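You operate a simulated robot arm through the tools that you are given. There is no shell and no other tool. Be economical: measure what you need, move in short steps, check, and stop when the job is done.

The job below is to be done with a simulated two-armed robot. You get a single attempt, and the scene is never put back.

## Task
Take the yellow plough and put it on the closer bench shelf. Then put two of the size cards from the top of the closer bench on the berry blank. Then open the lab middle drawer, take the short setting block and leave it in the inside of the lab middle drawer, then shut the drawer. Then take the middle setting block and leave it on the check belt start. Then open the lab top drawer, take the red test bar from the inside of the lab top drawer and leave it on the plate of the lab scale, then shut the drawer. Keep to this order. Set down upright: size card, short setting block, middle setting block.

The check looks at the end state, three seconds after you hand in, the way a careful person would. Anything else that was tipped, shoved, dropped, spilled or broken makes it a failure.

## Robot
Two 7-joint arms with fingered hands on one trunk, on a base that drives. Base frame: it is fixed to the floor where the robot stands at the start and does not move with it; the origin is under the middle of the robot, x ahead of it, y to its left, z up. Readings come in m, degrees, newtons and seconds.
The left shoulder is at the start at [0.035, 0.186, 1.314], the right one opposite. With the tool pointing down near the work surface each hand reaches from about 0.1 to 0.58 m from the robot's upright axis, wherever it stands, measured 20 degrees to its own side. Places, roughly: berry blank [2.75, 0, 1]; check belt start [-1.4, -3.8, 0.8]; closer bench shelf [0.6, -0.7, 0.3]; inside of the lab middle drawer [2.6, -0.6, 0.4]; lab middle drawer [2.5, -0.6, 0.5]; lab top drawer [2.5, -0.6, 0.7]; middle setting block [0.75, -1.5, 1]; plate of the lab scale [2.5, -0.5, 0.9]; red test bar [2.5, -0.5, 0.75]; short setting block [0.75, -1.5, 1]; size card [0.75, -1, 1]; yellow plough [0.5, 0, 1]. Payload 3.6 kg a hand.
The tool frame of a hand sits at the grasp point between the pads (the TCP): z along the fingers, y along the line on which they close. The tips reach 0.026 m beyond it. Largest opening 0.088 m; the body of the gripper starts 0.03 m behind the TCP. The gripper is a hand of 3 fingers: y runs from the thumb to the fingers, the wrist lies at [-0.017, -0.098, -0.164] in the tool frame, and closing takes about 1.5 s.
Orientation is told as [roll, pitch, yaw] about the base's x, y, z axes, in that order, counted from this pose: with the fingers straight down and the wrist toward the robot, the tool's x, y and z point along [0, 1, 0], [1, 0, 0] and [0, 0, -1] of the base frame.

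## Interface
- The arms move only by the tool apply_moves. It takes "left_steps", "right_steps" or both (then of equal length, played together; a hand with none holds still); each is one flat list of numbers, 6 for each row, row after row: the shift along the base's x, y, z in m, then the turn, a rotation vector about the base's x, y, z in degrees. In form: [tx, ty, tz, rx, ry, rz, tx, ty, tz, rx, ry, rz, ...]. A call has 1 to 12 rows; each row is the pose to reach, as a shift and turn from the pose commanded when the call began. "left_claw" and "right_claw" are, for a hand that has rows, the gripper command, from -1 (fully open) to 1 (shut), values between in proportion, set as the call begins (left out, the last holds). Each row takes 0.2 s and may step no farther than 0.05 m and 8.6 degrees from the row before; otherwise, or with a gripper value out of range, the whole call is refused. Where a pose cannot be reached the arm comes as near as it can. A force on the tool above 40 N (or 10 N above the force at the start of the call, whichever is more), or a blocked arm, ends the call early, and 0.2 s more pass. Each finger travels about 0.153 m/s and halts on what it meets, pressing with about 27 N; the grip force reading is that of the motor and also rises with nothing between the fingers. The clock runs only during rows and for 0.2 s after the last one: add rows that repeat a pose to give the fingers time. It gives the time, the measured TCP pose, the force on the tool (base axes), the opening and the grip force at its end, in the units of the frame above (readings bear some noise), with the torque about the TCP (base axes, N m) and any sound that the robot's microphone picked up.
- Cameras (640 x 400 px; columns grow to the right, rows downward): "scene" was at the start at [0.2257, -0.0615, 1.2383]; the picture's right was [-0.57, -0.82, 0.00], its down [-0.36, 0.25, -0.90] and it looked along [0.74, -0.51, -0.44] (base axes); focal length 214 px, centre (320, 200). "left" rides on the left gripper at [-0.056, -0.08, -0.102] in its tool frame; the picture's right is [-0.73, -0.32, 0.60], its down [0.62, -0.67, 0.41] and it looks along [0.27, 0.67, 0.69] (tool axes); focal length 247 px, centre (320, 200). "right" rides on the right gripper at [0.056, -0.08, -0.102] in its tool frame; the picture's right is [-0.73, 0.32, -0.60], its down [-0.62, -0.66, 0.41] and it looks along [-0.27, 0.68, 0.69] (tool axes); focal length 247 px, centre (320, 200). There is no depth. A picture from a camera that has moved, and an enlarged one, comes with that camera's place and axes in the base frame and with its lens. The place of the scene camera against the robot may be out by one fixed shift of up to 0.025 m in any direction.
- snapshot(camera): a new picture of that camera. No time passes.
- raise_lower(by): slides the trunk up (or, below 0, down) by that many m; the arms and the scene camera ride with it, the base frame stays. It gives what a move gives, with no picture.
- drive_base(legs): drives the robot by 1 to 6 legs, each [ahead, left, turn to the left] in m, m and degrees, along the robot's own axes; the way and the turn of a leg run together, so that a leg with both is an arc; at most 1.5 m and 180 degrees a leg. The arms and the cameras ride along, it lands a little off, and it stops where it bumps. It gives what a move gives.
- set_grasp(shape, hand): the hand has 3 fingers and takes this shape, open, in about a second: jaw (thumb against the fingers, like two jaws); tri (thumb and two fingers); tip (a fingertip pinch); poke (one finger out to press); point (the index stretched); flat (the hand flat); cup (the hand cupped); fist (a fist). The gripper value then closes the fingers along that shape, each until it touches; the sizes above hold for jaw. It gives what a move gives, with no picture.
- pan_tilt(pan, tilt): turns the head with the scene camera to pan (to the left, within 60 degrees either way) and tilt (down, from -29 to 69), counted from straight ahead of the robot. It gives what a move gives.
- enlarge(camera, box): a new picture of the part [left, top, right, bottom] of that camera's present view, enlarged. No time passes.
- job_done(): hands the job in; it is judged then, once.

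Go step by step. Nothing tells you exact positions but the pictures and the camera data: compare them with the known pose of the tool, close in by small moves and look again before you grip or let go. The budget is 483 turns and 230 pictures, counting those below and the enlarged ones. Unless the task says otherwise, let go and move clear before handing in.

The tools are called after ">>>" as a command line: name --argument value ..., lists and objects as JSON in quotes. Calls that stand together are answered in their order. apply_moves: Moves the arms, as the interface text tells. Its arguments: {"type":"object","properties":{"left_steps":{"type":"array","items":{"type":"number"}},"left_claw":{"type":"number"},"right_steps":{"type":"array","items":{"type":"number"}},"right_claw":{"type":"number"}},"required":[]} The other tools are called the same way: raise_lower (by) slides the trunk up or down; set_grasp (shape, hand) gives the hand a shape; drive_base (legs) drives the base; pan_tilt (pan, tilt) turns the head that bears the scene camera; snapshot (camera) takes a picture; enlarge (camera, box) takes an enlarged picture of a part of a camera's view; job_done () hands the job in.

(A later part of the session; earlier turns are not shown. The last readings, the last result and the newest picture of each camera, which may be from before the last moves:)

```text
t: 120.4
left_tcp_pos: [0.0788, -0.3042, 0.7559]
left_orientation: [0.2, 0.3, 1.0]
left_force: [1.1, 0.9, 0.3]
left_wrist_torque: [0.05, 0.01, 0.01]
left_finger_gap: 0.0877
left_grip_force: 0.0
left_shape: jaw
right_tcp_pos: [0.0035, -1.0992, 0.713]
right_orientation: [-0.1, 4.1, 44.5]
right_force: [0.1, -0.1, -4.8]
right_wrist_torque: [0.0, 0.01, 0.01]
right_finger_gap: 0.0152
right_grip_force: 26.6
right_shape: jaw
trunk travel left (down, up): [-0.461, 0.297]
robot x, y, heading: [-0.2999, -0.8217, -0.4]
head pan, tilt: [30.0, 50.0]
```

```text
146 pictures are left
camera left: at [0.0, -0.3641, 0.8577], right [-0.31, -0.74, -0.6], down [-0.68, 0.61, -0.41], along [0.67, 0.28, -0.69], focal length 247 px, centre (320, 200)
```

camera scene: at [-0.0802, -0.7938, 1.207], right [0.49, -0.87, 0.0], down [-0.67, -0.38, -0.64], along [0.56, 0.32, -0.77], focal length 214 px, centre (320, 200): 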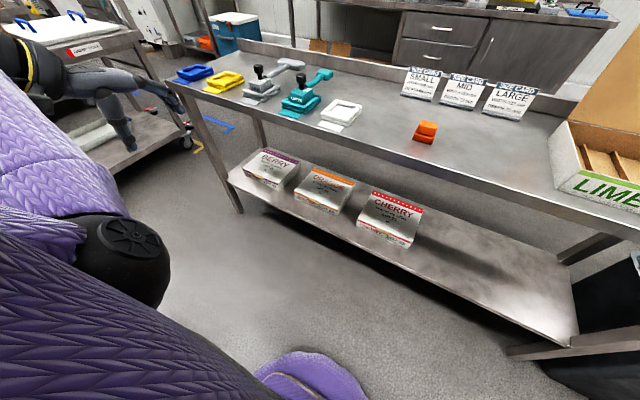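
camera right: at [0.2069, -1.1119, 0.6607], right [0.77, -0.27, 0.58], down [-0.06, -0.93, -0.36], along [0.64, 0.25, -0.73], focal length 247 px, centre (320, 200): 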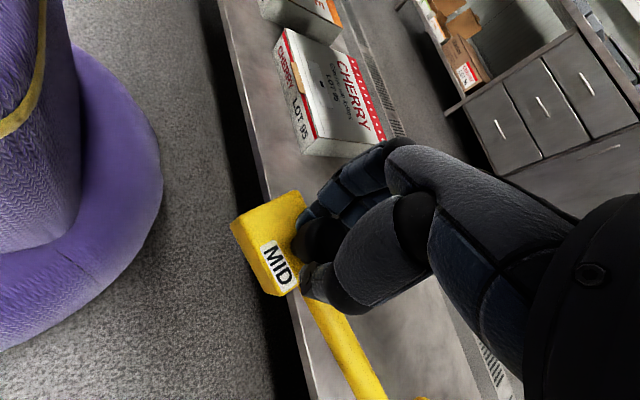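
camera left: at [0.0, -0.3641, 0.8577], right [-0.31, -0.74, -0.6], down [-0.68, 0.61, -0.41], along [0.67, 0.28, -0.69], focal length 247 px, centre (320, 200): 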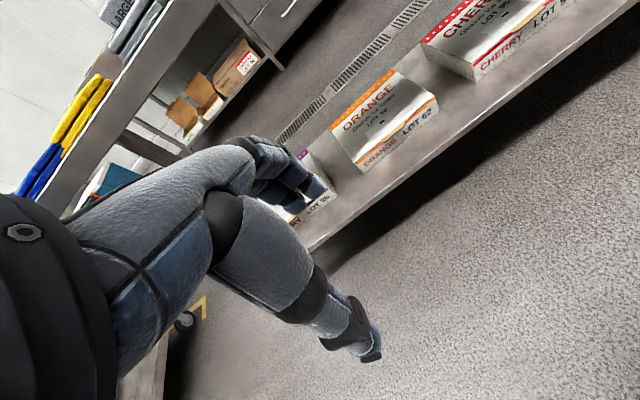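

The left arm is free and natural. I'll tuck it closer, then return the base toward the shelf.

>>> apply_moves --left_steps '[-0.04, -0.02, 0, 0, 0, 0, -0.08, -0.04, 0, 0, 0, 0, -0.12, -0.06, 0, 0, 0, 0, -0.16, -0.08, 0, 0, 0, 0]'

>>> raise_lower --by -0.25

>>> pan_tilt --pan -30 --tilt 45

>>> snapshot --camera "scene"

```text
t: 121.4
left_tcp_pos: [-0.0819, -0.3878, 0.7596]
left_orientation: [0.2, 0.2, 0.9]
left_force: [1.0, -0.4, -0.2]
left_wrist_torque: [0.02, -0.03, 0.01]
left_finger_gap: 0.0878
left_grip_force: 0.1
left_shape: jaw
right_tcp_pos: [0.0036, -1.0991, 0.7131]
right_orientation: [-0.1, 4.0, 44.4]
right_force: [1.0, 0.5, -4.4]
right_wrist_torque: [-0.01, 0.07, 0.02]
right_finger_gap: 0.0151
right_grip_force: 27.0
right_shape: jaw
trunk travel left (down, up): [-0.461, 0.297]
robot x, y, heading: [-0.2968, -0.825, -0.5]
head pan, tilt: [30.0, 50.0]
```

```text
t: 124.0
left_tcp_pos: [-0.0806, -0.3844, 0.5092]
left_orientation: [0.2, 0.3, 0.7]
left_force: [0.0, -0.1, 1.2]
left_wrist_torque: [0.01, -0.01, 0.0]
left_finger_gap: 0.0878
left_grip_force: 0.1
left_shape: jaw
right_tcp_pos: [0.0035, -1.1001, 0.4635]
right_orientation: [-0.1, 4.0, 44.5]
right_force: [-0.3, 0.5, -4.5]
right_wrist_torque: [0.0, 0.04, -0.01]
right_finger_gap: 0.0152
right_grip_force: 27.5
right_shape: jaw
trunk travel left (down, up): [-0.211, 0.547]
robot x, y, heading: [-0.2991, -0.822, -0.3]
head pan, tilt: [30.0, 50.0]
```

```text
t: 125.2
left_tcp_pos: [-0.0814, -0.3842, 0.5092]
left_orientation: [0.3, 0.2, 0.7]
left_force: [-0.3, 0.8, -0.4]
left_wrist_torque: [-0.02, 0.03, 0.04]
left_finger_gap: 0.0879
left_grip_force: 0.2
left_shape: jaw
right_tcp_pos: [0.0038, -1.098, 0.4626]
right_orientation: [-0.1, 3.9, 44.6]
right_force: [0.8, -0.2, -4.8]
right_wrist_torque: [0.02, 0.03, 0.0]
right_finger_gap: 0.0155
right_grip_force: 27.5
right_shape: jaw
trunk travel left (down, up): [-0.211, 0.547]
robot x, y, heading: [-0.298, -0.8213, -0.2]
head pan, tilt: [-30.0, 45.0]
```

```text
145 pictures are left
camera scene: at [-0.0416, -0.8732, 0.9449], right [-0.5, -0.86, 0.0], down [-0.61, 0.36, -0.71], along [0.61, -0.36, -0.71], focal length 214 px, centre (320, 200)
```

scene: 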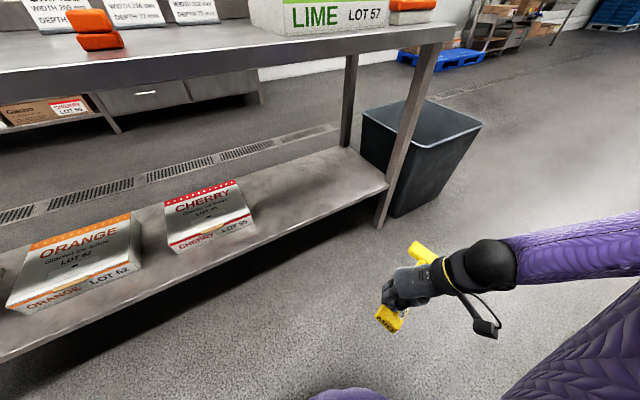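

All clear. Driving forward so the hand enters between the shelf and bench top.

>>> drive_base --legs '[[0.29, 0, 0]]'

>>> apply_moves --right_steps '[0.03, -0.01, 0.0, 0, 0, 0, 0.06, -0.02, 0, 0, 0, 0, 0.09, -0.03, 0, 0, 0, 0, 0.12, -0.04, 0, 0, 0, 0, 0.15, -0.04, 0, 0, 0, 0, 0.18, -0.04, 0, 0, 0, 0, 0.21, -0.04, 0, 0, 0, 0]'

>>> snapshot --camera "scene"

>>> snapshot --camera "right"

```text
t: 127.3
left_tcp_pos: [0.2159, -0.3863, 0.5089]
left_orientation: [0.3, 0.4, 0.7]
left_force: [-0.8, 0.3, 0.9]
left_wrist_torque: [0.02, 0.01, -0.01]
left_finger_gap: 0.0883
left_grip_force: 0.0
left_shape: jaw
right_tcp_pos: [0.2994, -1.1015, 0.4635]
right_orientation: [-0.1, 4.0, 44.4]
right_force: [-0.6, 0.1, -4.0]
right_wrist_torque: [0.01, 0.05, 0.01]
right_finger_gap: 0.0153
right_grip_force: 27.2
right_shape: jaw
trunk travel left (down, up): [-0.211, 0.547]
robot x, y, heading: [-0.0013, -0.8277, -0.6]
head pan, tilt: [-30.0, 45.0]
```

```text
t: 129.1
left_tcp_pos: [0.2285, -0.4052, 0.5106]
left_orientation: [0.3, -0.2, -1.3]
left_force: [-0.6, 0.0, 0.3]
left_wrist_torque: [0.01, 0.03, 0.0]
left_finger_gap: 0.0881
left_grip_force: 0.0
left_shape: jaw
right_tcp_pos: [0.4668, -1.1809, 0.4489]
right_orientation: [1.3, 6.2, 41.8]
right_force: [0.8, 0.3, -5.3]
right_wrist_torque: [-0.03, 0.0, -0.03]
right_finger_gap: 0.0147
right_grip_force: 26.7
right_shape: jaw
trunk travel left (down, up): [-0.211, 0.547]
robot x, y, heading: [-0.0073, -0.8347, -2.6]
head pan, tilt: [-30.0, 45.0]
stopped in row 7 (right hand): the arm was blocked; the commanded pose is now the measured one
```

```text
144 pictures are left
camera scene: at [0.2485, -0.8952, 0.9455], right [-0.54, -0.84, 0.0], down [-0.59, 0.38, -0.71], along [0.6, -0.38, -0.71], focal length 214 px, centre (320, 200)
```

scene: 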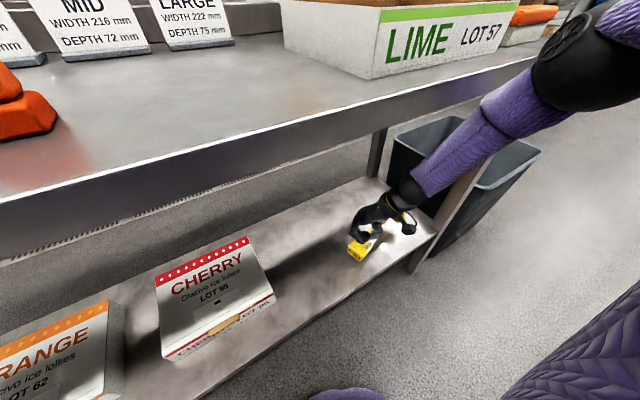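

```text
143 pictures are left
camera right: at [0.378, -1.1859, 0.5599], right [0.78, -0.3, 0.55], down [-0.12, -0.93, -0.35], along [0.61, 0.21, -0.76], focal length 247 px, centre (320, 200)
```

right: 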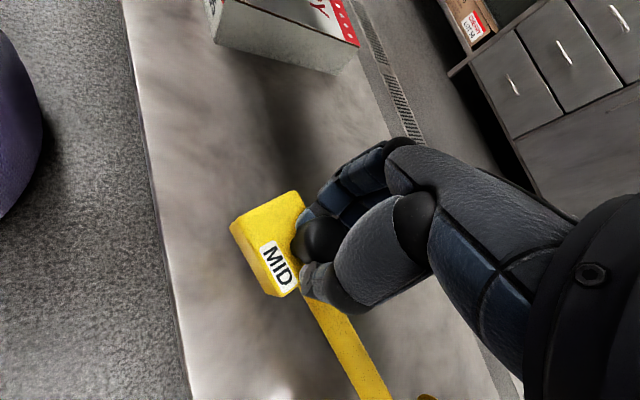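

The forearm brushed the bench edge, but the plough is now over the shelf (front edge at about x 0.41). I'll lower the trunk 4 cm and then push a few centimetres farther in.

>>> raise_lower --by -0.04

>>> apply_moves --right_steps '[0.02, 0, 0, 0, 0, 0, 0.04, 0, 0, 0, 0, 0]'

>>> snapshot --camera "right"

>>> enlarge --camera "scene" --box '[280, 100, 480, 300]'

```text
t: 129.9
left_tcp_pos: [0.2286, -0.4055, 0.4694]
left_orientation: [0.1, 0.2, -1.1]
left_force: [0.2, 0.5, 0.5]
left_wrist_torque: [0.03, -0.06, 0.02]
left_finger_gap: 0.0879
left_grip_force: 0.1
left_shape: jaw
right_tcp_pos: [0.4778, -1.1775, 0.412]
right_orientation: [0.8, 5.6, 42.2]
right_force: [-0.3, -0.4, -3.6]
right_wrist_torque: [-0.02, 0.03, -0.05]
right_finger_gap: 0.0147
right_grip_force: 27.1
right_shape: jaw
trunk travel left (down, up): [-0.171, 0.587]
robot x, y, heading: [0.0011, -0.8354, -2.3]
head pan, tilt: [-30.0, 45.0]
```

```text
t: 130.5
left_tcp_pos: [0.229, -0.4043, 0.4688]
left_orientation: [0.2, 0.2, -1.2]
left_force: [0.2, -0.6, 0.0]
left_wrist_torque: [0.0, 0.01, -0.02]
left_finger_gap: 0.0877
left_grip_force: 0.0
left_shape: jaw
right_tcp_pos: [0.5183, -1.1771, 0.4105]
right_orientation: [0.9, 5.8, 42.0]
right_force: [0.4, -0.2, -4.7]
right_wrist_torque: [0.0, 0.01, -0.02]
right_finger_gap: 0.0148
right_grip_force: 27.1
right_shape: jaw
trunk travel left (down, up): [-0.171, 0.587]
robot x, y, heading: [-0.0059, -0.838, -2.2]
head pan, tilt: [-30.0, 45.0]
```

```text
142 pictures are left
camera right: at [0.4282, -1.1831, 0.5221], right [0.78, -0.3, 0.55], down [-0.11, -0.93, -0.35], along [0.62, 0.21, -0.75], focal length 247 px, centre (320, 200)
```

right: 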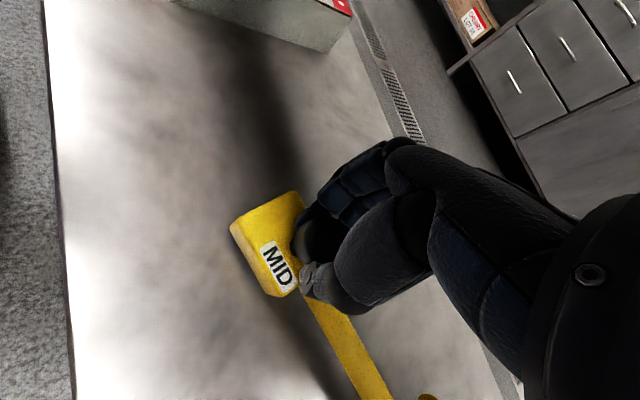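

```text
2.00 times, centred on (380, 200) of scene
camera zoom: at [0.2601, -0.895, 0.9008], right [-0.53, -0.85, 0.0], down [-0.6, 0.38, -0.71], along [0.6, -0.38, -0.71], focal length 429 px, centre (200, 200)
```

zoom: 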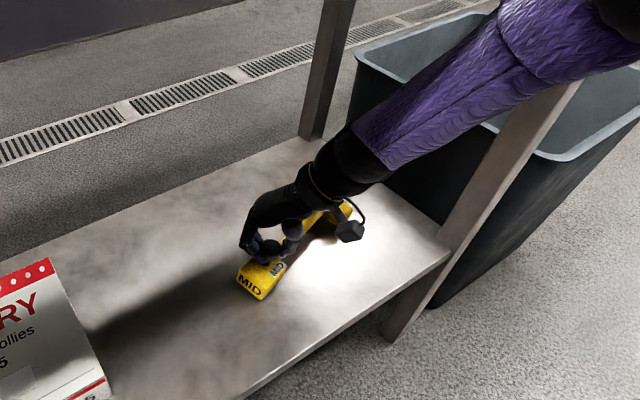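

The plough is well over the free shelf area. Lowering gently to contact.

>>> apply_moves --right_steps '[0, 0, -0.008, 0, 0, 0, 0, 0, -0.016, 0, 0, 0]'

>>> apply_moves --right_steps '[0, 0, -0.006, 0, 0, 0, 0, 0, -0.012, 0, 0, 0]'

>>> enlarge --camera "scene" --box '[360, 160, 480, 260]'

```text
t: 131.1
left_tcp_pos: [0.2286, -0.4039, 0.4687]
left_orientation: [0.0, 0.1, -1.1]
left_force: [-0.3, 0.7, -0.2]
left_wrist_torque: [0.02, 0.01, 0.0]
left_finger_gap: 0.088
left_grip_force: 0.0
left_shape: jaw
right_tcp_pos: [0.5201, -1.1753, 0.3979]
right_orientation: [0.7, 5.4, 41.9]
right_force: [3.0, 4.4, 14.6]
right_wrist_torque: [-0.11, 0.07, 0.05]
right_finger_gap: 0.0163
right_grip_force: 26.7
right_shape: jaw
trunk travel left (down, up): [-0.171, 0.587]
robot x, y, heading: [-0.0052, -0.837, -2.2]
head pan, tilt: [-30.0, 45.0]
```

```text
t: 131.7
left_tcp_pos: [0.2302, -0.4055, 0.4699]
left_orientation: [0.2, 0.2, -1.1]
left_force: [0.5, -0.2, 0.2]
left_wrist_torque: [0.0, 0.0, -0.01]
left_finger_gap: 0.0878
left_grip_force: 0.0
left_shape: jaw
right_tcp_pos: [0.5132, -1.1747, 0.3935]
right_orientation: [0.9, 5.8, 42.1]
right_force: [-0.9, -1.6, 2.2]
right_wrist_torque: [0.07, 0.04, -0.02]
right_finger_gap: 0.0165
right_grip_force: 26.8
right_shape: jaw
right hand out of reach, approached as far as the arm can: row 1, 2
trunk travel left (down, up): [-0.171, 0.587]
robot x, y, heading: [-0.003, -0.8295, -2.7]
head pan, tilt: [-30.0, 45.0]
```

```text
4.00 times, centred on (420, 210) of scene
camera zoom: at [0.2598, -0.8949, 0.9008], right [-0.53, -0.85, 0.0], down [-0.6, 0.38, -0.71], along [0.6, -0.38, -0.71], focal length 858 px, centre (-80, 160)
```

zoom: 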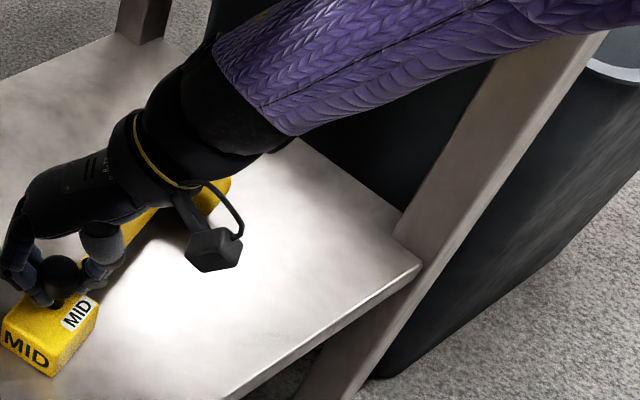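

Contact: the shelf carries it. Opening the fingers moderately and then rising straight up.

>>> apply_moves --right_steps '[0, 0, 0, 0, 0, 0, 0, 0, 0, 0, 0, 0, 0, 0, 0, 0, 0, 0]' --right_claw -0.2

>>> snapshot --camera "right"

>>> enlarge --camera "scene" --box '[340, 160, 460, 260]'

```text
t: 132.5
left_tcp_pos: [0.23, -0.4053, 0.4692]
left_orientation: [0.2, 0.3, -1.1]
left_force: [1.1, 0.6, 0.0]
left_wrist_torque: [-0.02, 0.01, 0.03]
left_finger_gap: 0.0878
left_grip_force: 0.1
left_shape: jaw
right_tcp_pos: [0.5146, -1.1738, 0.3939]
right_orientation: [0.9, 5.6, 42.1]
right_force: [-2.1, 0.3, -0.1]
right_wrist_torque: [-0.01, -0.01, 0.0]
right_finger_gap: 0.0522
right_grip_force: 0.2
right_shape: jaw
trunk travel left (down, up): [-0.171, 0.587]
robot x, y, heading: [-0.0011, -0.8378, -2.2]
head pan, tilt: [-30.0, 45.0]
```

```text
139 pictures are left
camera right: at [0.4257, -1.1803, 0.5048], right [0.78, -0.3, 0.55], down [-0.11, -0.93, -0.35], along [0.62, 0.21, -0.75], focal length 247 px, centre (320, 200)
```

right: 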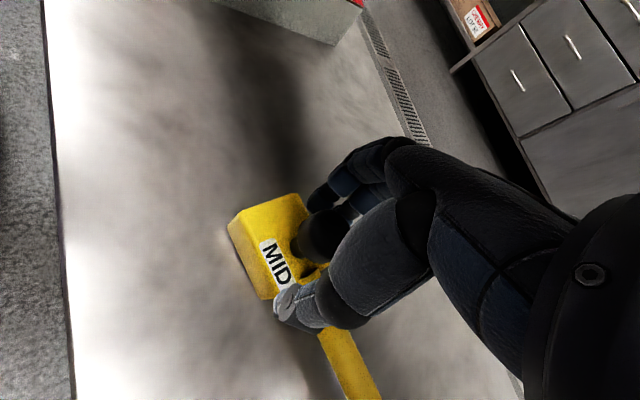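

```text
4.00 times, centred on (400, 210) of scene
camera zoom: at [0.2599, -0.8949, 0.9009], right [-0.53, -0.85, 0.0], down [-0.6, 0.38, -0.71], along [0.6, -0.38, -0.71], focal length 858 px, centre (0, 160)
```

zoom: 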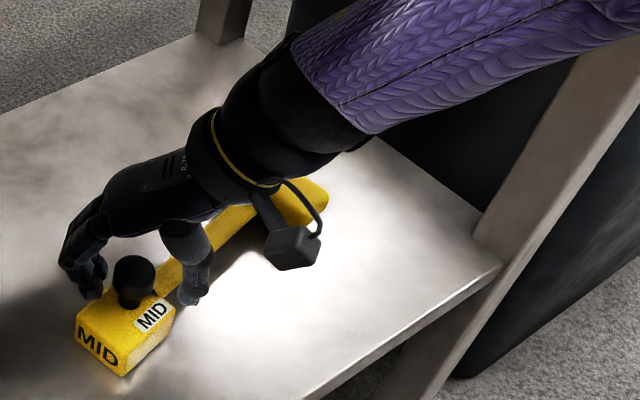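

The plough stands upright on the shelf, released. Rising above the knob and backing out.

>>> apply_moves --right_steps '[0, 0, 0.015, 0, 0, 0, 0, 0, 0.03, 0, 0, 0, 0, 0, 0.045, 0, 0, 0]'

>>> enlarge --camera "scene" --box '[340, 140, 480, 260]'

```text
t: 133.3
left_tcp_pos: [0.2288, -0.4053, 0.4695]
left_orientation: [0.2, 0.2, -1.1]
left_force: [-1.0, -0.2, -0.1]
left_wrist_torque: [0.01, -0.01, -0.01]
left_finger_gap: 0.088
left_grip_force: 0.1
left_shape: jaw
right_tcp_pos: [0.5067, -1.1716, 0.4334]
right_orientation: [1.6, 6.1, 42.4]
right_force: [-0.1, 0.0, 0.3]
right_wrist_torque: [-0.01, 0.03, -0.02]
right_finger_gap: 0.0524
right_grip_force: 0.1
right_shape: jaw
trunk travel left (down, up): [-0.171, 0.587]
robot x, y, heading: [-0.0035, -0.8343, -2.1]
head pan, tilt: [-30.0, 45.0]
```

```text
3.33 times, centred on (410, 200) of scene
camera zoom: at [0.2591, -0.8948, 0.9], right [-0.53, -0.85, 0.0], down [-0.6, 0.38, -0.71], along [0.6, -0.38, -0.71], focal length 715 px, centre (20, 200)
```

zoom: 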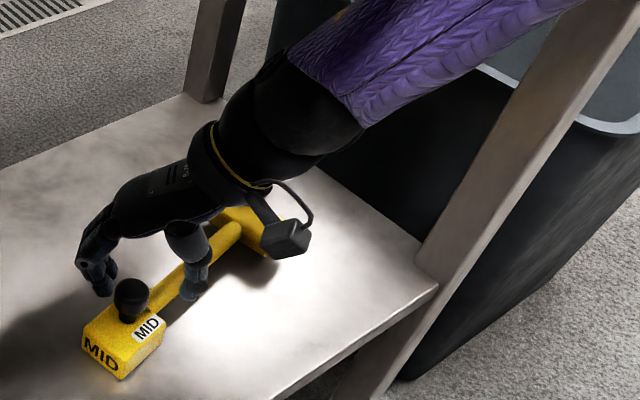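

>>> apply_moves --right_steps '[-0.005, 0, 0.012, 0, 0, 0, -0.01, 0, 0.024, 0, 0, 0, -0.015, 0, 0.035, 0, 0, 0]'

>>> enlarge --camera "scene" --box '[340, 140, 480, 260]'

```text
t: 134.3
left_tcp_pos: [0.2289, -0.4065, 0.4731]
left_orientation: [0.3, 0.1, -1.2]
left_force: [-0.2, -0.4, 0.3]
left_wrist_torque: [0.02, -0.02, 0.03]
left_finger_gap: 0.0877
left_grip_force: 0.0
left_shape: jaw
right_tcp_pos: [0.4541, -1.1727, 0.4484]
right_orientation: [4.0, 8.6, 43.0]
right_force: [0.0, -0.7, 0.1]
right_wrist_torque: [0.02, 0.0, 0.02]
right_finger_gap: 0.0527
right_grip_force: 0.1
right_shape: jaw
trunk travel left (down, up): [-0.171, 0.587]
robot x, y, heading: [-0.0044, -0.8374, -2.4]
head pan, tilt: [-30.0, 45.0]
stopped in row 3 (right hand): the arm was blocked; the commanded pose is now the measured one
```

```text
3.33 times, centred on (410, 200) of scene
camera zoom: at [0.2589, -0.8964, 0.9026], right [-0.54, -0.84, 0.0], down [-0.6, 0.38, -0.71], along [0.6, -0.38, -0.71], focal length 715 px, centre (20, 200)
```

zoom: 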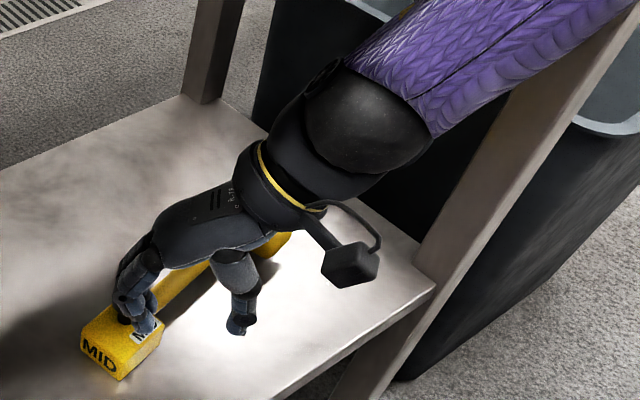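

The plough didn't move. The hand is above knob height and already backing; I'll drive the base straight back.

>>> drive_base --legs '[[-0.35, 0, 0]]'

>>> snapshot --camera "scene"

```text
t: 136.6
left_tcp_pos: [-0.1233, -0.3908, 0.4695]
left_orientation: [0.2, 0.2, -1.0]
left_force: [-0.9, 0.0, 0.0]
left_wrist_torque: [0.01, 0.01, 0.02]
left_finger_gap: 0.0878
left_grip_force: 0.1
left_shape: jaw
right_tcp_pos: [0.1061, -1.1555, 0.4495]
right_orientation: [3.7, 8.4, 43.0]
right_force: [-0.4, 0.8, -0.5]
right_wrist_torque: [-0.02, 0.0, 0.01]
right_finger_gap: 0.0524
right_grip_force: 0.0
right_shape: jaw
trunk travel left (down, up): [-0.171, 0.587]
robot x, y, heading: [-0.3549, -0.821, -2.2]
head pan, tilt: [-30.0, 45.0]
```

```text
135 pictures are left
camera scene: at [-0.0936, -0.8804, 0.901], right [-0.53, -0.85, 0.0], down [-0.6, 0.38, -0.71], along [0.6, -0.38, -0.71], focal length 214 px, centre (320, 200)
```

scene: 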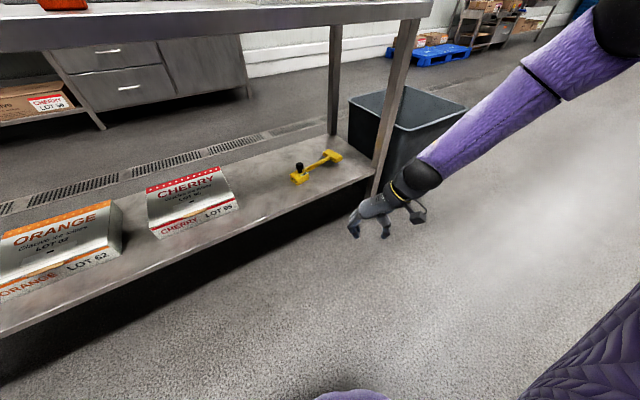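

The plough is on the shelf, upright; step one done. Next, the cards: I'll raise the trunk, re-level the right hand and drive around the right end of the bench into the aisle.

>>> raise_lower --by 0.28

>>> apply_moves --right_steps '[-0.02, 0, 0, 0, 0, -7.2, -0.04, 0, 0, 0, 0, -14.4, -0.06, 0, 0, 0, 0, -21.6, -0.08, 0, 0, 0, 0, -28.8, -0.1, 0, 0, 0, 0, -36, -0.12, 0, 0, 0, 0, -43]' --right_claw -1

>>> apply_moves --right_steps '[0, 0, 0, -3.7, -6, 0, 0, 0, 0, -3.7, -8.4, 0]'

>>> drive_base --legs '[[0, -1.4, 2]]'

>>> pan_tilt --pan 10 --tilt 25

>>> snapshot --camera "scene"

```text
t: 139.4
left_tcp_pos: [-0.1248, -0.3904, 0.7489]
left_orientation: [0.1, 0.2, -1.1]
left_force: [0.0, 1.0, -0.4]
left_wrist_torque: [0.01, 0.01, 0.01]
left_finger_gap: 0.0879
left_grip_force: 0.0
left_shape: jaw
right_tcp_pos: [0.1071, -1.1558, 0.7282]
right_orientation: [3.8, 8.4, 42.9]
right_force: [-0.1, 0.0, -0.9]
right_wrist_torque: [-0.03, -0.04, -0.01]
right_finger_gap: 0.0528
right_grip_force: 0.1
right_shape: jaw
trunk travel left (down, up): [-0.451, 0.307]
robot x, y, heading: [-0.3527, -0.8201, -2.3]
head pan, tilt: [-30.0, 45.0]
```

```text
t: 140.8
left_tcp_pos: [-0.1244, -0.391, 0.7501]
left_orientation: [0.3, 0.2, -1.0]
left_force: [0.2, 0.7, -0.5]
left_wrist_torque: [-0.01, 0.03, -0.02]
left_finger_gap: 0.0879
left_grip_force: 0.2
left_shape: jaw
right_tcp_pos: [-0.0136, -1.1577, 0.7299]
right_orientation: [3.6, 8.3, -0.2]
right_force: [-1.3, -0.2, 0.0]
right_wrist_torque: [0.02, 0.0, -0.01]
right_finger_gap: 0.0877
right_grip_force: 0.0
right_shape: jaw
trunk travel left (down, up): [-0.451, 0.307]
robot x, y, heading: [-0.3568, -0.8175, -2.0]
head pan, tilt: [-30.0, 45.0]
```

```text
t: 141.4
left_tcp_pos: [-0.1239, -0.3917, 0.7496]
left_orientation: [0.2, 0.2, -0.9]
left_force: [0.4, 0.0, -0.2]
left_wrist_torque: [-0.02, 0.01, -0.01]
left_finger_gap: 0.0878
left_grip_force: 0.0
left_shape: jaw
right_tcp_pos: [-0.0126, -1.1568, 0.7296]
right_orientation: [0.0, -0.2, -0.3]
right_force: [-0.2, 1.0, 0.1]
right_wrist_torque: [0.0, 0.03, 0.01]
right_finger_gap: 0.0876
right_grip_force: 0.1
right_shape: jaw
trunk travel left (down, up): [-0.451, 0.307]
robot x, y, heading: [-0.3557, -0.8202, -2.5]
head pan, tilt: [-30.0, 45.0]
```

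```text
t: 148.5
left_tcp_pos: [-0.163, -1.7915, 0.7506]
left_orientation: [0.2, 0.2, 2.7]
left_force: [0.3, 0.2, -0.5]
left_wrist_torque: [0.0, 0.02, 0.01]
left_finger_gap: 0.0878
left_grip_force: 0.1
left_shape: jaw
right_tcp_pos: [-0.0028, -2.5471, 0.7289]
right_orientation: [0.0, -0.1, 3.5]
right_force: [-0.4, 0.1, 0.0]
right_wrist_torque: [0.01, 0.01, -0.01]
right_finger_gap: 0.0878
right_grip_force: 0.0
right_shape: jaw
trunk travel left (down, up): [-0.451, 0.307]
robot x, y, heading: [-0.3647, -2.2306, 1.6]
head pan, tilt: [-30.0, 45.0]
```

```text
t: 149.5
left_tcp_pos: [-0.1618, -1.7912, 0.7493]
left_orientation: [0.2, 0.2, 2.6]
left_force: [0.2, 0.1, -0.4]
left_wrist_torque: [0.02, 0.03, -0.02]
left_finger_gap: 0.0881
left_grip_force: 0.0
left_shape: jaw
right_tcp_pos: [-0.0021, -2.5478, 0.7293]
right_orientation: [0.0, -0.2, 3.4]
right_force: [-0.1, -0.2, -0.3]
right_wrist_torque: [0.01, 0.01, 0.03]
right_finger_gap: 0.0875
right_grip_force: 0.0
right_shape: jaw
trunk travel left (down, up): [-0.451, 0.307]
robot x, y, heading: [-0.3653, -2.2368, 1.6]
head pan, tilt: [10.0, 25.0]
```

```text
134 pictures are left
camera scene: at [-0.1244, -2.2226, 1.2341], right [0.2, -0.98, 0.0], down [-0.41, -0.08, -0.91], along [0.89, 0.18, -0.42], focal length 214 px, centre (320, 200)
```

scene: 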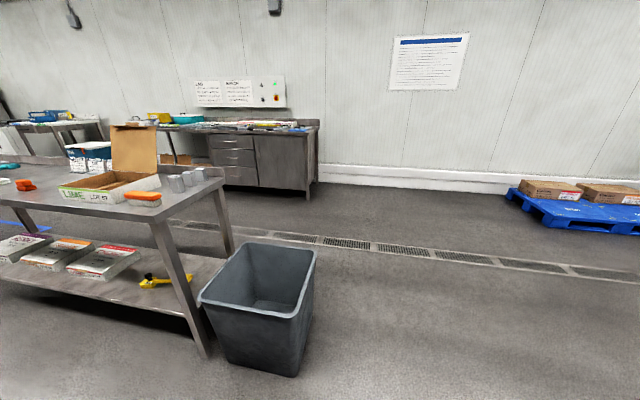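

The way past the bin needs more clearance; I'll move farther right, then forward into the aisle. The three setting blocks are visible at the bench's right end.

>>> drive_base --legs '[[0, -0.6, 0], [1.5, 0, 0], [0.25, 0, 0]]'

>>> pan_tilt --pan 50 --tilt 15

>>> snapshot --camera "scene"

```text
t: 161.5
left_tcp_pos: [1.6376, -2.3947, 0.7501]
left_orientation: [0.2, 0.3, 0.8]
left_force: [-0.6, 0.4, 0.5]
left_wrist_torque: [-0.02, 0.02, -0.02]
left_finger_gap: 0.0879
left_grip_force: 0.0
left_shape: jaw
right_tcp_pos: [1.7718, -3.157, 0.729]
right_orientation: [0.0, 0.1, 1.4]
right_force: [-0.1, -0.3, -0.3]
right_wrist_torque: [0.04, -0.01, 0.0]
right_finger_gap: 0.0879
right_grip_force: 0.0
right_shape: jaw
trunk travel left (down, up): [-0.451, 0.307]
robot x, y, heading: [1.42, -2.83, -0.4]
head pan, tilt: [10.0, 25.0]
```

```text
t: 162.6
left_tcp_pos: [1.6364, -2.3948, 0.7505]
left_orientation: [0.2, 0.2, 0.7]
left_force: [0.2, -0.2, 0.5]
left_wrist_torque: [-0.03, -0.01, 0.0]
left_finger_gap: 0.0879
left_grip_force: 0.0
left_shape: jaw
right_tcp_pos: [1.7708, -3.158, 0.7295]
right_orientation: [0.0, -0.1, 1.5]
right_force: [0.0, -0.3, -0.4]
right_wrist_torque: [0.01, -0.01, 0.0]
right_finger_gap: 0.0875
right_grip_force: 0.1
right_shape: jaw
trunk travel left (down, up): [-0.451, 0.307]
robot x, y, heading: [1.4222, -2.8329, -0.7]
head pan, tilt: [50.0, 15.0]
```

```text
133 pictures are left
camera scene: at [1.6302, -2.7719, 1.2503], right [0.76, -0.65, 0.0], down [-0.17, -0.2, -0.97], along [0.63, 0.73, -0.26], focal length 214 px, centre (320, 200)
```

scene: 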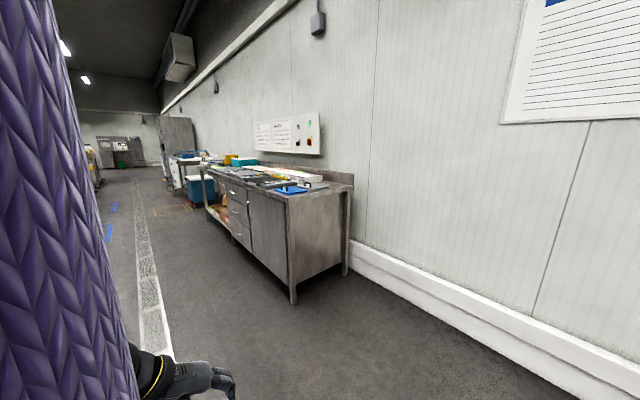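

The aisle is clear. I'll turn to face along it and drive up level with the cards.

>>> drive_base --legs '[[0, 0, 90], [1.5, 0, 0], [0.47, 0, 0]]'

>>> pan_tilt --pan -45 --tilt 25

>>> snapshot --camera "scene"

>>> pan_tilt --pan 60 --tilt 25

>>> snapshot --camera "scene"

```text
t: 176.2
left_tcp_pos: [0.9981, -0.636, 0.7493]
left_orientation: [0.2, 0.2, 91.1]
left_force: [0.4, 0.0, 0.4]
left_wrist_torque: [-0.02, 0.0, 0.01]
left_finger_gap: 0.0879
left_grip_force: 0.1
left_shape: jaw
right_tcp_pos: [1.76, -0.4953, 0.7285]
right_orientation: [-0.1, 0.0, 91.9]
right_force: [0.0, -0.1, -0.2]
right_wrist_torque: [0.01, 0.04, 0.01]
right_finger_gap: 0.0876
right_grip_force: 0.2
right_shape: jaw
trunk travel left (down, up): [-0.451, 0.307]
robot x, y, heading: [1.4398, -0.852, 89.6]
head pan, tilt: [50.0, 15.0]
```

```text
t: 177.9
left_tcp_pos: [0.9993, -0.6369, 0.7496]
left_orientation: [0.1, 0.2, 91.1]
left_force: [0.1, -0.1, 0.2]
left_wrist_torque: [0.02, -0.01, 0.02]
left_finger_gap: 0.0879
left_grip_force: 0.0
left_shape: jaw
right_tcp_pos: [1.7601, -0.4961, 0.7295]
right_orientation: [0.0, 0.1, 91.9]
right_force: [-0.8, -0.4, -0.5]
right_wrist_torque: [0.03, -0.02, 0.03]
right_finger_gap: 0.0878
right_grip_force: 0.2
right_shape: jaw
trunk travel left (down, up): [-0.451, 0.307]
robot x, y, heading: [1.438, -0.8518, 89.8]
head pan, tilt: [-45.0, 25.0]
```

```text
132 pictures are left
camera scene: at [1.515, -0.6554, 1.2341], right [0.71, -0.71, 0.0], down [-0.3, -0.3, -0.91], along [0.64, 0.64, -0.42], focal length 214 px, centre (320, 200)
```

scene: 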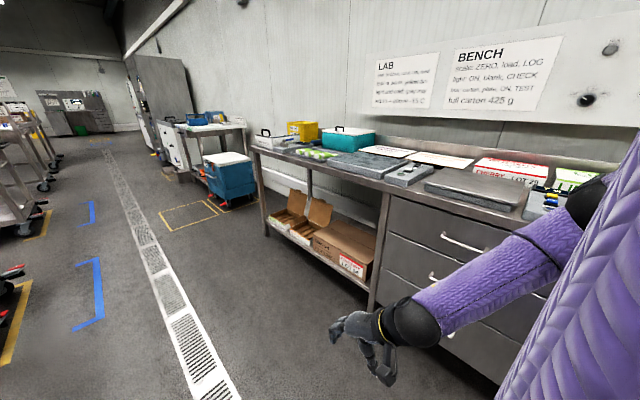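

```text
t: 179.8
left_tcp_pos: [0.9988, -0.6354, 0.7507]
left_orientation: [0.2, 0.1, 91.1]
left_force: [0.5, 0.5, -0.5]
left_wrist_torque: [0.01, -0.03, 0.01]
left_finger_gap: 0.0879
left_grip_force: 0.0
left_shape: jaw
right_tcp_pos: [1.7598, -0.4957, 0.7291]
right_orientation: [0.0, 0.0, 91.9]
right_force: [0.8, 0.6, 0.2]
right_wrist_torque: [0.04, -0.01, 0.0]
right_finger_gap: 0.0879
right_grip_force: 0.1
right_shape: jaw
trunk travel left (down, up): [-0.451, 0.307]
robot x, y, heading: [1.438, -0.8504, 90.0]
head pan, tilt: [60.0, 25.0]
```

```text
131 pictures are left
camera scene: at [1.3701, -0.6744, 1.2341], right [0.5, 0.87, 0.0], down [0.37, -0.21, -0.91], along [-0.78, 0.45, -0.42], focal length 214 px, centre (320, 200)
```

scene: 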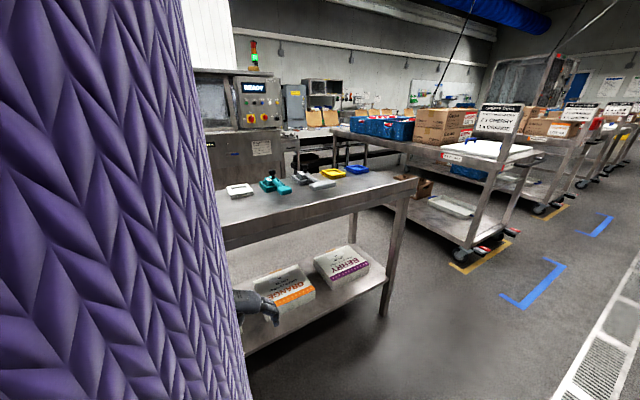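

Now turn to face the bench from behind (heading 180°).

>>> drive_base --legs '[[0, 0, 90]]'

>>> pan_tilt --pan 0 --tilt 35

>>> snapshot --camera "scene"

```text
t: 184.0
left_tcp_pos: [1.2293, -1.2918, 0.7495]
left_orientation: [0.2, 0.2, -178.1]
left_force: [0.3, 0.2, 0.1]
left_wrist_torque: [0.01, 0.02, 0.01]
left_finger_gap: 0.0878
left_grip_force: 0.1
left_shape: jaw
right_tcp_pos: [1.0795, -0.5347, 0.7294]
right_orientation: [0.1, 0.0, -177.3]
right_force: [0.4, -0.7, -0.1]
right_wrist_torque: [-0.01, 0.02, 0.02]
right_finger_gap: 0.0878
right_grip_force: 0.1
right_shape: jaw
trunk travel left (down, up): [-0.451, 0.307]
robot x, y, heading: [1.4412, -0.8498, -179.2]
head pan, tilt: [60.0, 25.0]
```

```text
t: 185.3
left_tcp_pos: [1.2287, -1.2939, 0.7489]
left_orientation: [0.1, 0.1, -178.1]
left_force: [0.0, 0.1, 0.0]
left_wrist_torque: [0.0, 0.05, 0.0]
left_finger_gap: 0.0879
left_grip_force: 0.1
left_shape: jaw
right_tcp_pos: [1.0793, -0.5345, 0.7291]
right_orientation: [0.1, 0.0, -177.4]
right_force: [0.4, 0.5, -0.2]
right_wrist_torque: [-0.02, 0.0, 0.02]
right_finger_gap: 0.0878
right_grip_force: 0.0
right_shape: jaw
trunk travel left (down, up): [-0.451, 0.307]
robot x, y, heading: [1.4366, -0.852, -179.3]
head pan, tilt: [0.0, 35.0]
```

```text
130 pictures are left
camera scene: at [1.2225, -0.8626, 1.2184], right [-0.01, 1.0, 0.0], down [0.57, 0.01, -0.82], along [-0.82, -0.01, -0.57], focal length 214 px, centre (320, 200)
```

scene: 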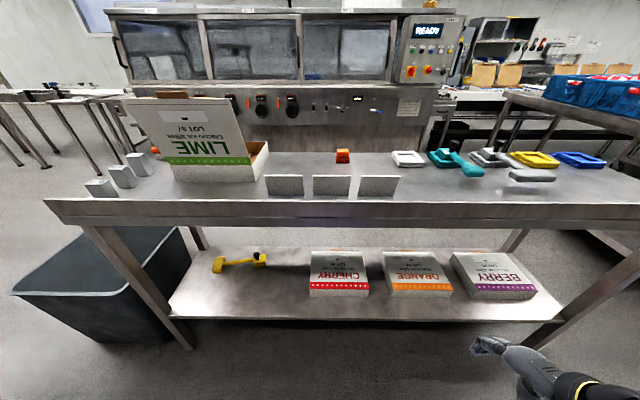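

All three cards stand just behind the back lip: LARGE y≈-0.95, MID -0.83, SMALL -0.71, x≈0.73, tops about z 0.93. I'll raise both hands above bench height first.

>>> apply_moves --left_steps '[0, 0.02, 0.04, 0, 0, 0, 0, 0.05, 0.07, 0, 0, 0, 0, 0.08, 0.1, 0, 0, 0, 0, 0.11, 0.13, 0, 0, 0, -0.01, 0.14, 0.16, 0, 0, 0, -0.03, 0.16, 0.19, 0, 0, 0, -0.05, 0.18, 0.22, 0, 0, 0, -0.07, 0.2, 0.25, 0, 0, 0, -0.09, 0.22, 0.28, 0, 0, 0, -0.1, 0.24, 0.31, 0, 0, 0]' --right_steps '[0, -0.01, 0.04, 0, 0, 0, 0, -0.02, 0.07, 0, 0, 0, 0, -0.03, 0.1, 0, 0, 0, 0, -0.04, 0.13, 0, 0, 0, 0, -0.05, 0.16, 0, 0, 0, 0, -0.06, 0.19, 0, 0, 0, 0, -0.07, 0.22, 0, 0, 0, 0, -0.08, 0.25, 0, 0, 0, 0, -0.1, 0.28, 0, 0, 0, 0, -0.115, 0.31, 0, 0, 0]'

>>> snapshot --camera "scene"

>>> snapshot --camera "right"

```text
t: 187.5
left_tcp_pos: [1.0918, -1.0421, 1.044]
left_orientation: [0.2, 0.3, -178.1]
left_force: [1.0, -0.8, 0.8]
left_wrist_torque: [0.0, -0.05, -0.02]
left_finger_gap: 0.088
left_grip_force: 0.1
left_shape: jaw
left hand out of reach, approached as far as the arm can: row 6, 7, 8, 9, 10
right_tcp_pos: [1.0793, -0.6472, 1.039]
right_orientation: [-0.1, 0.0, -177.4]
right_force: [0.5, -0.2, 0.0]
right_wrist_torque: [0.02, -0.04, 0.03]
right_finger_gap: 0.0876
right_grip_force: 0.1
right_shape: jaw
trunk travel left (down, up): [-0.451, 0.307]
robot x, y, heading: [1.4346, -0.8504, -179.3]
head pan, tilt: [0.0, 35.0]
```

```text
129 pictures are left
camera scene: at [1.2216, -0.8622, 1.2182], right [-0.01, 1.0, 0.0], down [0.57, 0.01, -0.82], along [-0.82, -0.01, -0.57], focal length 214 px, centre (320, 200)
```

scene: 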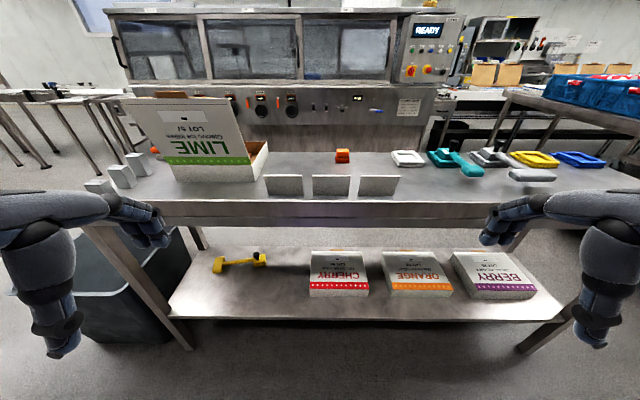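

```text
128 pictures are left
camera right: at [1.1608, -0.7001, 1.142], right [-0.35, 0.72, 0.6], down [0.64, 0.65, -0.41], along [-0.69, 0.24, -0.69], focal length 247 px, centre (320, 200)
```

right: 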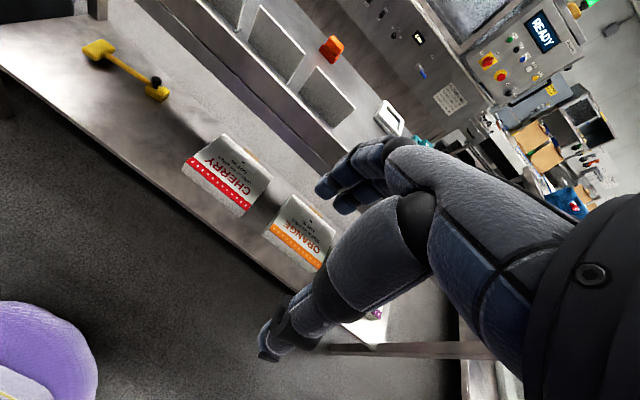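

The right hand will take SMALL (top near [0.712, -0.702]). I'll pull the left hand back to stay clear of the LIME box lid, then drive up.

>>> apply_moves --left_steps '[0.03, 0, 0, 0, 0, 0, 0.06, 0, 0, 0, 0, 0, 0.09, 0, 0, 0, 0, 0, 0.12, 0, 0, 0, 0, 0]'

>>> drive_base --legs '[[0.25, 0.055, -0.7]]'

>>> snapshot --camera "right"

>>> snapshot --camera "scene"

```text
t: 188.5
left_tcp_pos: [1.1444, -1.0023, 0.9921]
left_orientation: [0.4, 0.2, -178.1]
left_force: [-0.1, 0.5, -0.8]
left_wrist_torque: [0.02, 0.01, 0.01]
left_finger_gap: 0.0879
left_grip_force: 0.1
left_shape: jaw
left hand out of reach, approached as far as the arm can: row 1, 2, 3, 4
right_tcp_pos: [1.0801, -0.6475, 1.0387]
right_orientation: [0.0, -0.1, -177.3]
right_force: [-0.1, -0.7, 0.0]
right_wrist_torque: [0.0, 0.03, -0.01]
right_finger_gap: 0.0877
right_grip_force: 0.0
right_shape: jaw
trunk travel left (down, up): [-0.451, 0.307]
robot x, y, heading: [1.441, -0.8511, -179.3]
head pan, tilt: [0.0, 35.0]
```

```text
t: 190.4
left_tcp_pos: [0.8866, -1.0568, 0.9899]
left_orientation: [0.2, 0.4, -178.8]
left_force: [0.5, 0.3, -0.6]
left_wrist_torque: [-0.02, -0.04, 0.0]
left_finger_gap: 0.0878
left_grip_force: 0.1
left_shape: jaw
right_tcp_pos: [0.8262, -0.7008, 1.0385]
right_orientation: [0.0, 0.0, -178.1]
right_force: [-0.3, -0.1, -0.7]
right_wrist_torque: [-0.02, -0.01, 0.04]
right_finger_gap: 0.0877
right_grip_force: 0.0
right_shape: jaw
trunk travel left (down, up): [-0.451, 0.307]
robot x, y, heading: [1.1796, -0.9086, -180.2]
head pan, tilt: [0.0, 35.0]
```

```text
127 pictures are left
camera right: at [0.9076, -0.7544, 1.1418], right [-0.34, 0.72, 0.6], down [0.64, 0.65, -0.41], along [-0.68, 0.24, -0.69], focal length 247 px, centre (320, 200)
```

right: 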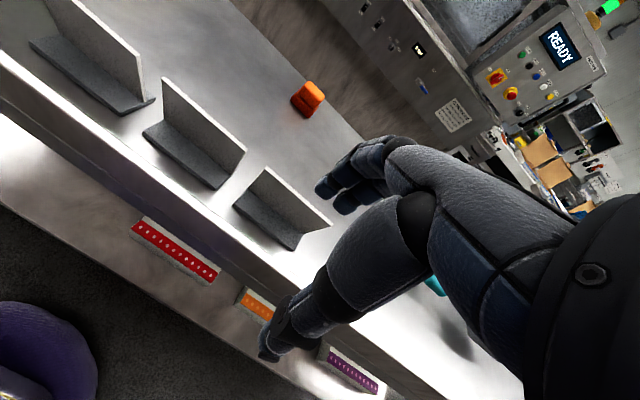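

```text
126 pictures are left
camera scene: at [0.9665, -0.9171, 1.2181], right [0.0, 1.0, 0.0], down [0.57, 0.0, -0.82], along [-0.82, 0.0, -0.57], focal length 214 px, centre (320, 200)
```

scene: 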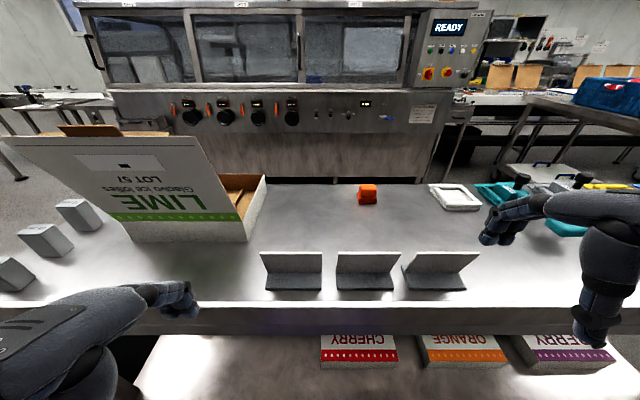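

The cards are L-shaped: a thin upright panel with a base plate. SMALL's top edge is at about [0.728, -0.706, 0.94]. I'll narrow the fingers (to clear the back lip), move over the panel and look.

>>> apply_moves --right_steps '[-0.025, -0.001, 0, 0, 0, 0, -0.05, -0.002, 0, 0, 0, 0, -0.075, -0.003, 0, 0, 0, 0, -0.098, -0.004, 0, 0, 0, -1, -0.098, -0.004, -0.025, 0, 0, -1.5, -0.098, -0.004, -0.04, 0, 0, -1.9]' --right_claw -0.15

>>> snapshot --camera "right"

>>> enlarge --camera "scene" --box '[380, 180, 540, 320]'

```text
t: 191.8
left_tcp_pos: [0.8858, -1.0567, 0.9899]
left_orientation: [0.2, 0.2, -178.7]
left_force: [-0.1, 1.0, -0.3]
left_wrist_torque: [-0.01, 0.0, 0.02]
left_finger_gap: 0.0878
left_grip_force: 0.1
left_shape: jaw
right_tcp_pos: [0.7305, -0.7049, 0.9986]
right_orientation: [0.0, 0.0, -179.9]
right_force: [0.2, 0.5, 0.5]
right_wrist_torque: [0.05, -0.01, 0.01]
right_finger_gap: 0.0511
right_grip_force: 0.1
right_shape: jaw
trunk travel left (down, up): [-0.451, 0.307]
robot x, y, heading: [1.1838, -0.9109, -179.9]
head pan, tilt: [0.0, 35.0]
```

```text
125 pictures are left
camera right: at [0.8101, -0.7611, 1.102], right [-0.32, 0.73, 0.6], down [0.66, 0.62, -0.41], along [-0.68, 0.27, -0.69], focal length 247 px, centre (320, 200)
```

right: 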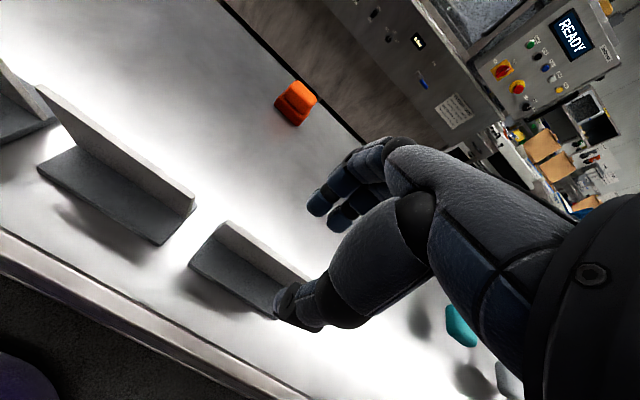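

```text
2.86 times, centred on (460, 250) of scene
camera zoom: at [0.9676, -0.9171, 1.2183], right [0.0, 1.0, 0.0], down [0.57, 0.0, -0.82], along [-0.82, 0.0, -0.57], focal length 613 px, centre (-80, 57)
```

zoom: 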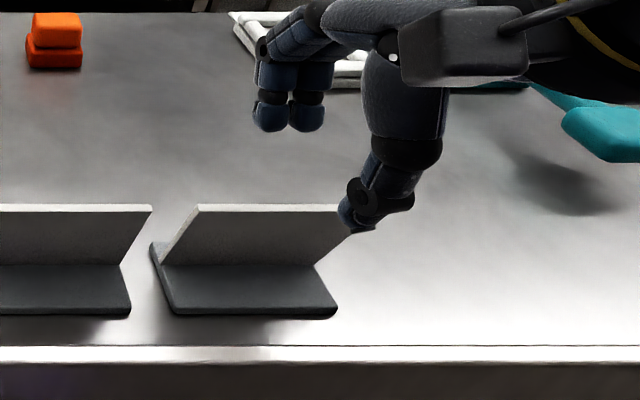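

The panel top is near [0.724, -0.714, 0.94]. Fine shift and descend to straddle it.

>>> apply_moves --right_steps '[-0.005, -0.008, 0, 0, 0, 0, -0.006, -0.009, -0.03, 0, 0, 0, -0.006, -0.009, -0.05, 0, 0, 0, -0.006, -0.009, -0.068, 0, 0, 0]'

>>> snapshot --camera "right"

>>> enlarge --camera "scene" --box '[380, 180, 540, 320]'

```text
t: 192.8
left_tcp_pos: [0.8867, -1.0563, 0.99]
left_orientation: [0.2, 0.2, -178.8]
left_force: [0.2, 0.9, 0.3]
left_wrist_torque: [-0.01, 0.0, 0.03]
left_finger_gap: 0.0878
left_grip_force: 0.1
left_shape: jaw
right_tcp_pos: [0.7238, -0.713, 0.9306]
right_orientation: [-0.1, -0.1, -180.0]
right_force: [-0.2, -0.1, -0.2]
right_wrist_torque: [-0.02, -0.03, 0.0]
right_finger_gap: 0.051
right_grip_force: 0.0
right_shape: jaw
trunk travel left (down, up): [-0.451, 0.307]
robot x, y, heading: [1.1821, -0.9076, -179.9]
head pan, tilt: [0.0, 35.0]
```

```text
123 pictures are left
camera right: at [0.8035, -0.7697, 1.0335], right [-0.32, 0.73, 0.6], down [0.66, 0.62, -0.41], along [-0.68, 0.27, -0.69], focal length 247 px, centre (320, 200)
```

right: 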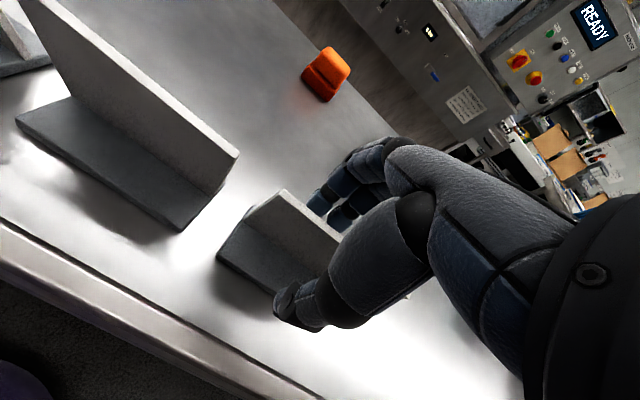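

```text
2.86 times, centred on (460, 250) of scene
camera zoom: at [0.9678, -0.9168, 1.2184], right [0.0, 1.0, 0.0], down [0.57, 0.0, -0.82], along [-0.82, 0.0, -0.57], focal length 613 px, centre (-80, 57)
```

zoom: 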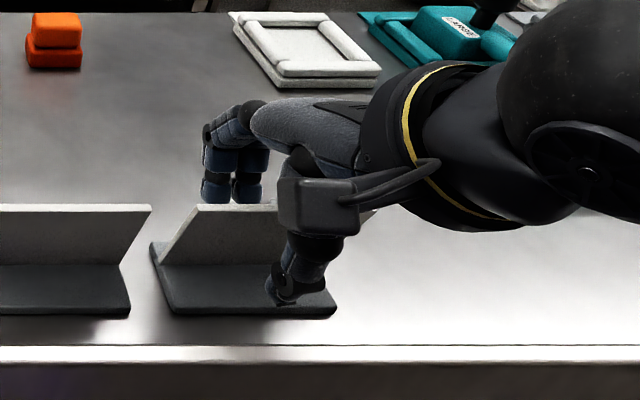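

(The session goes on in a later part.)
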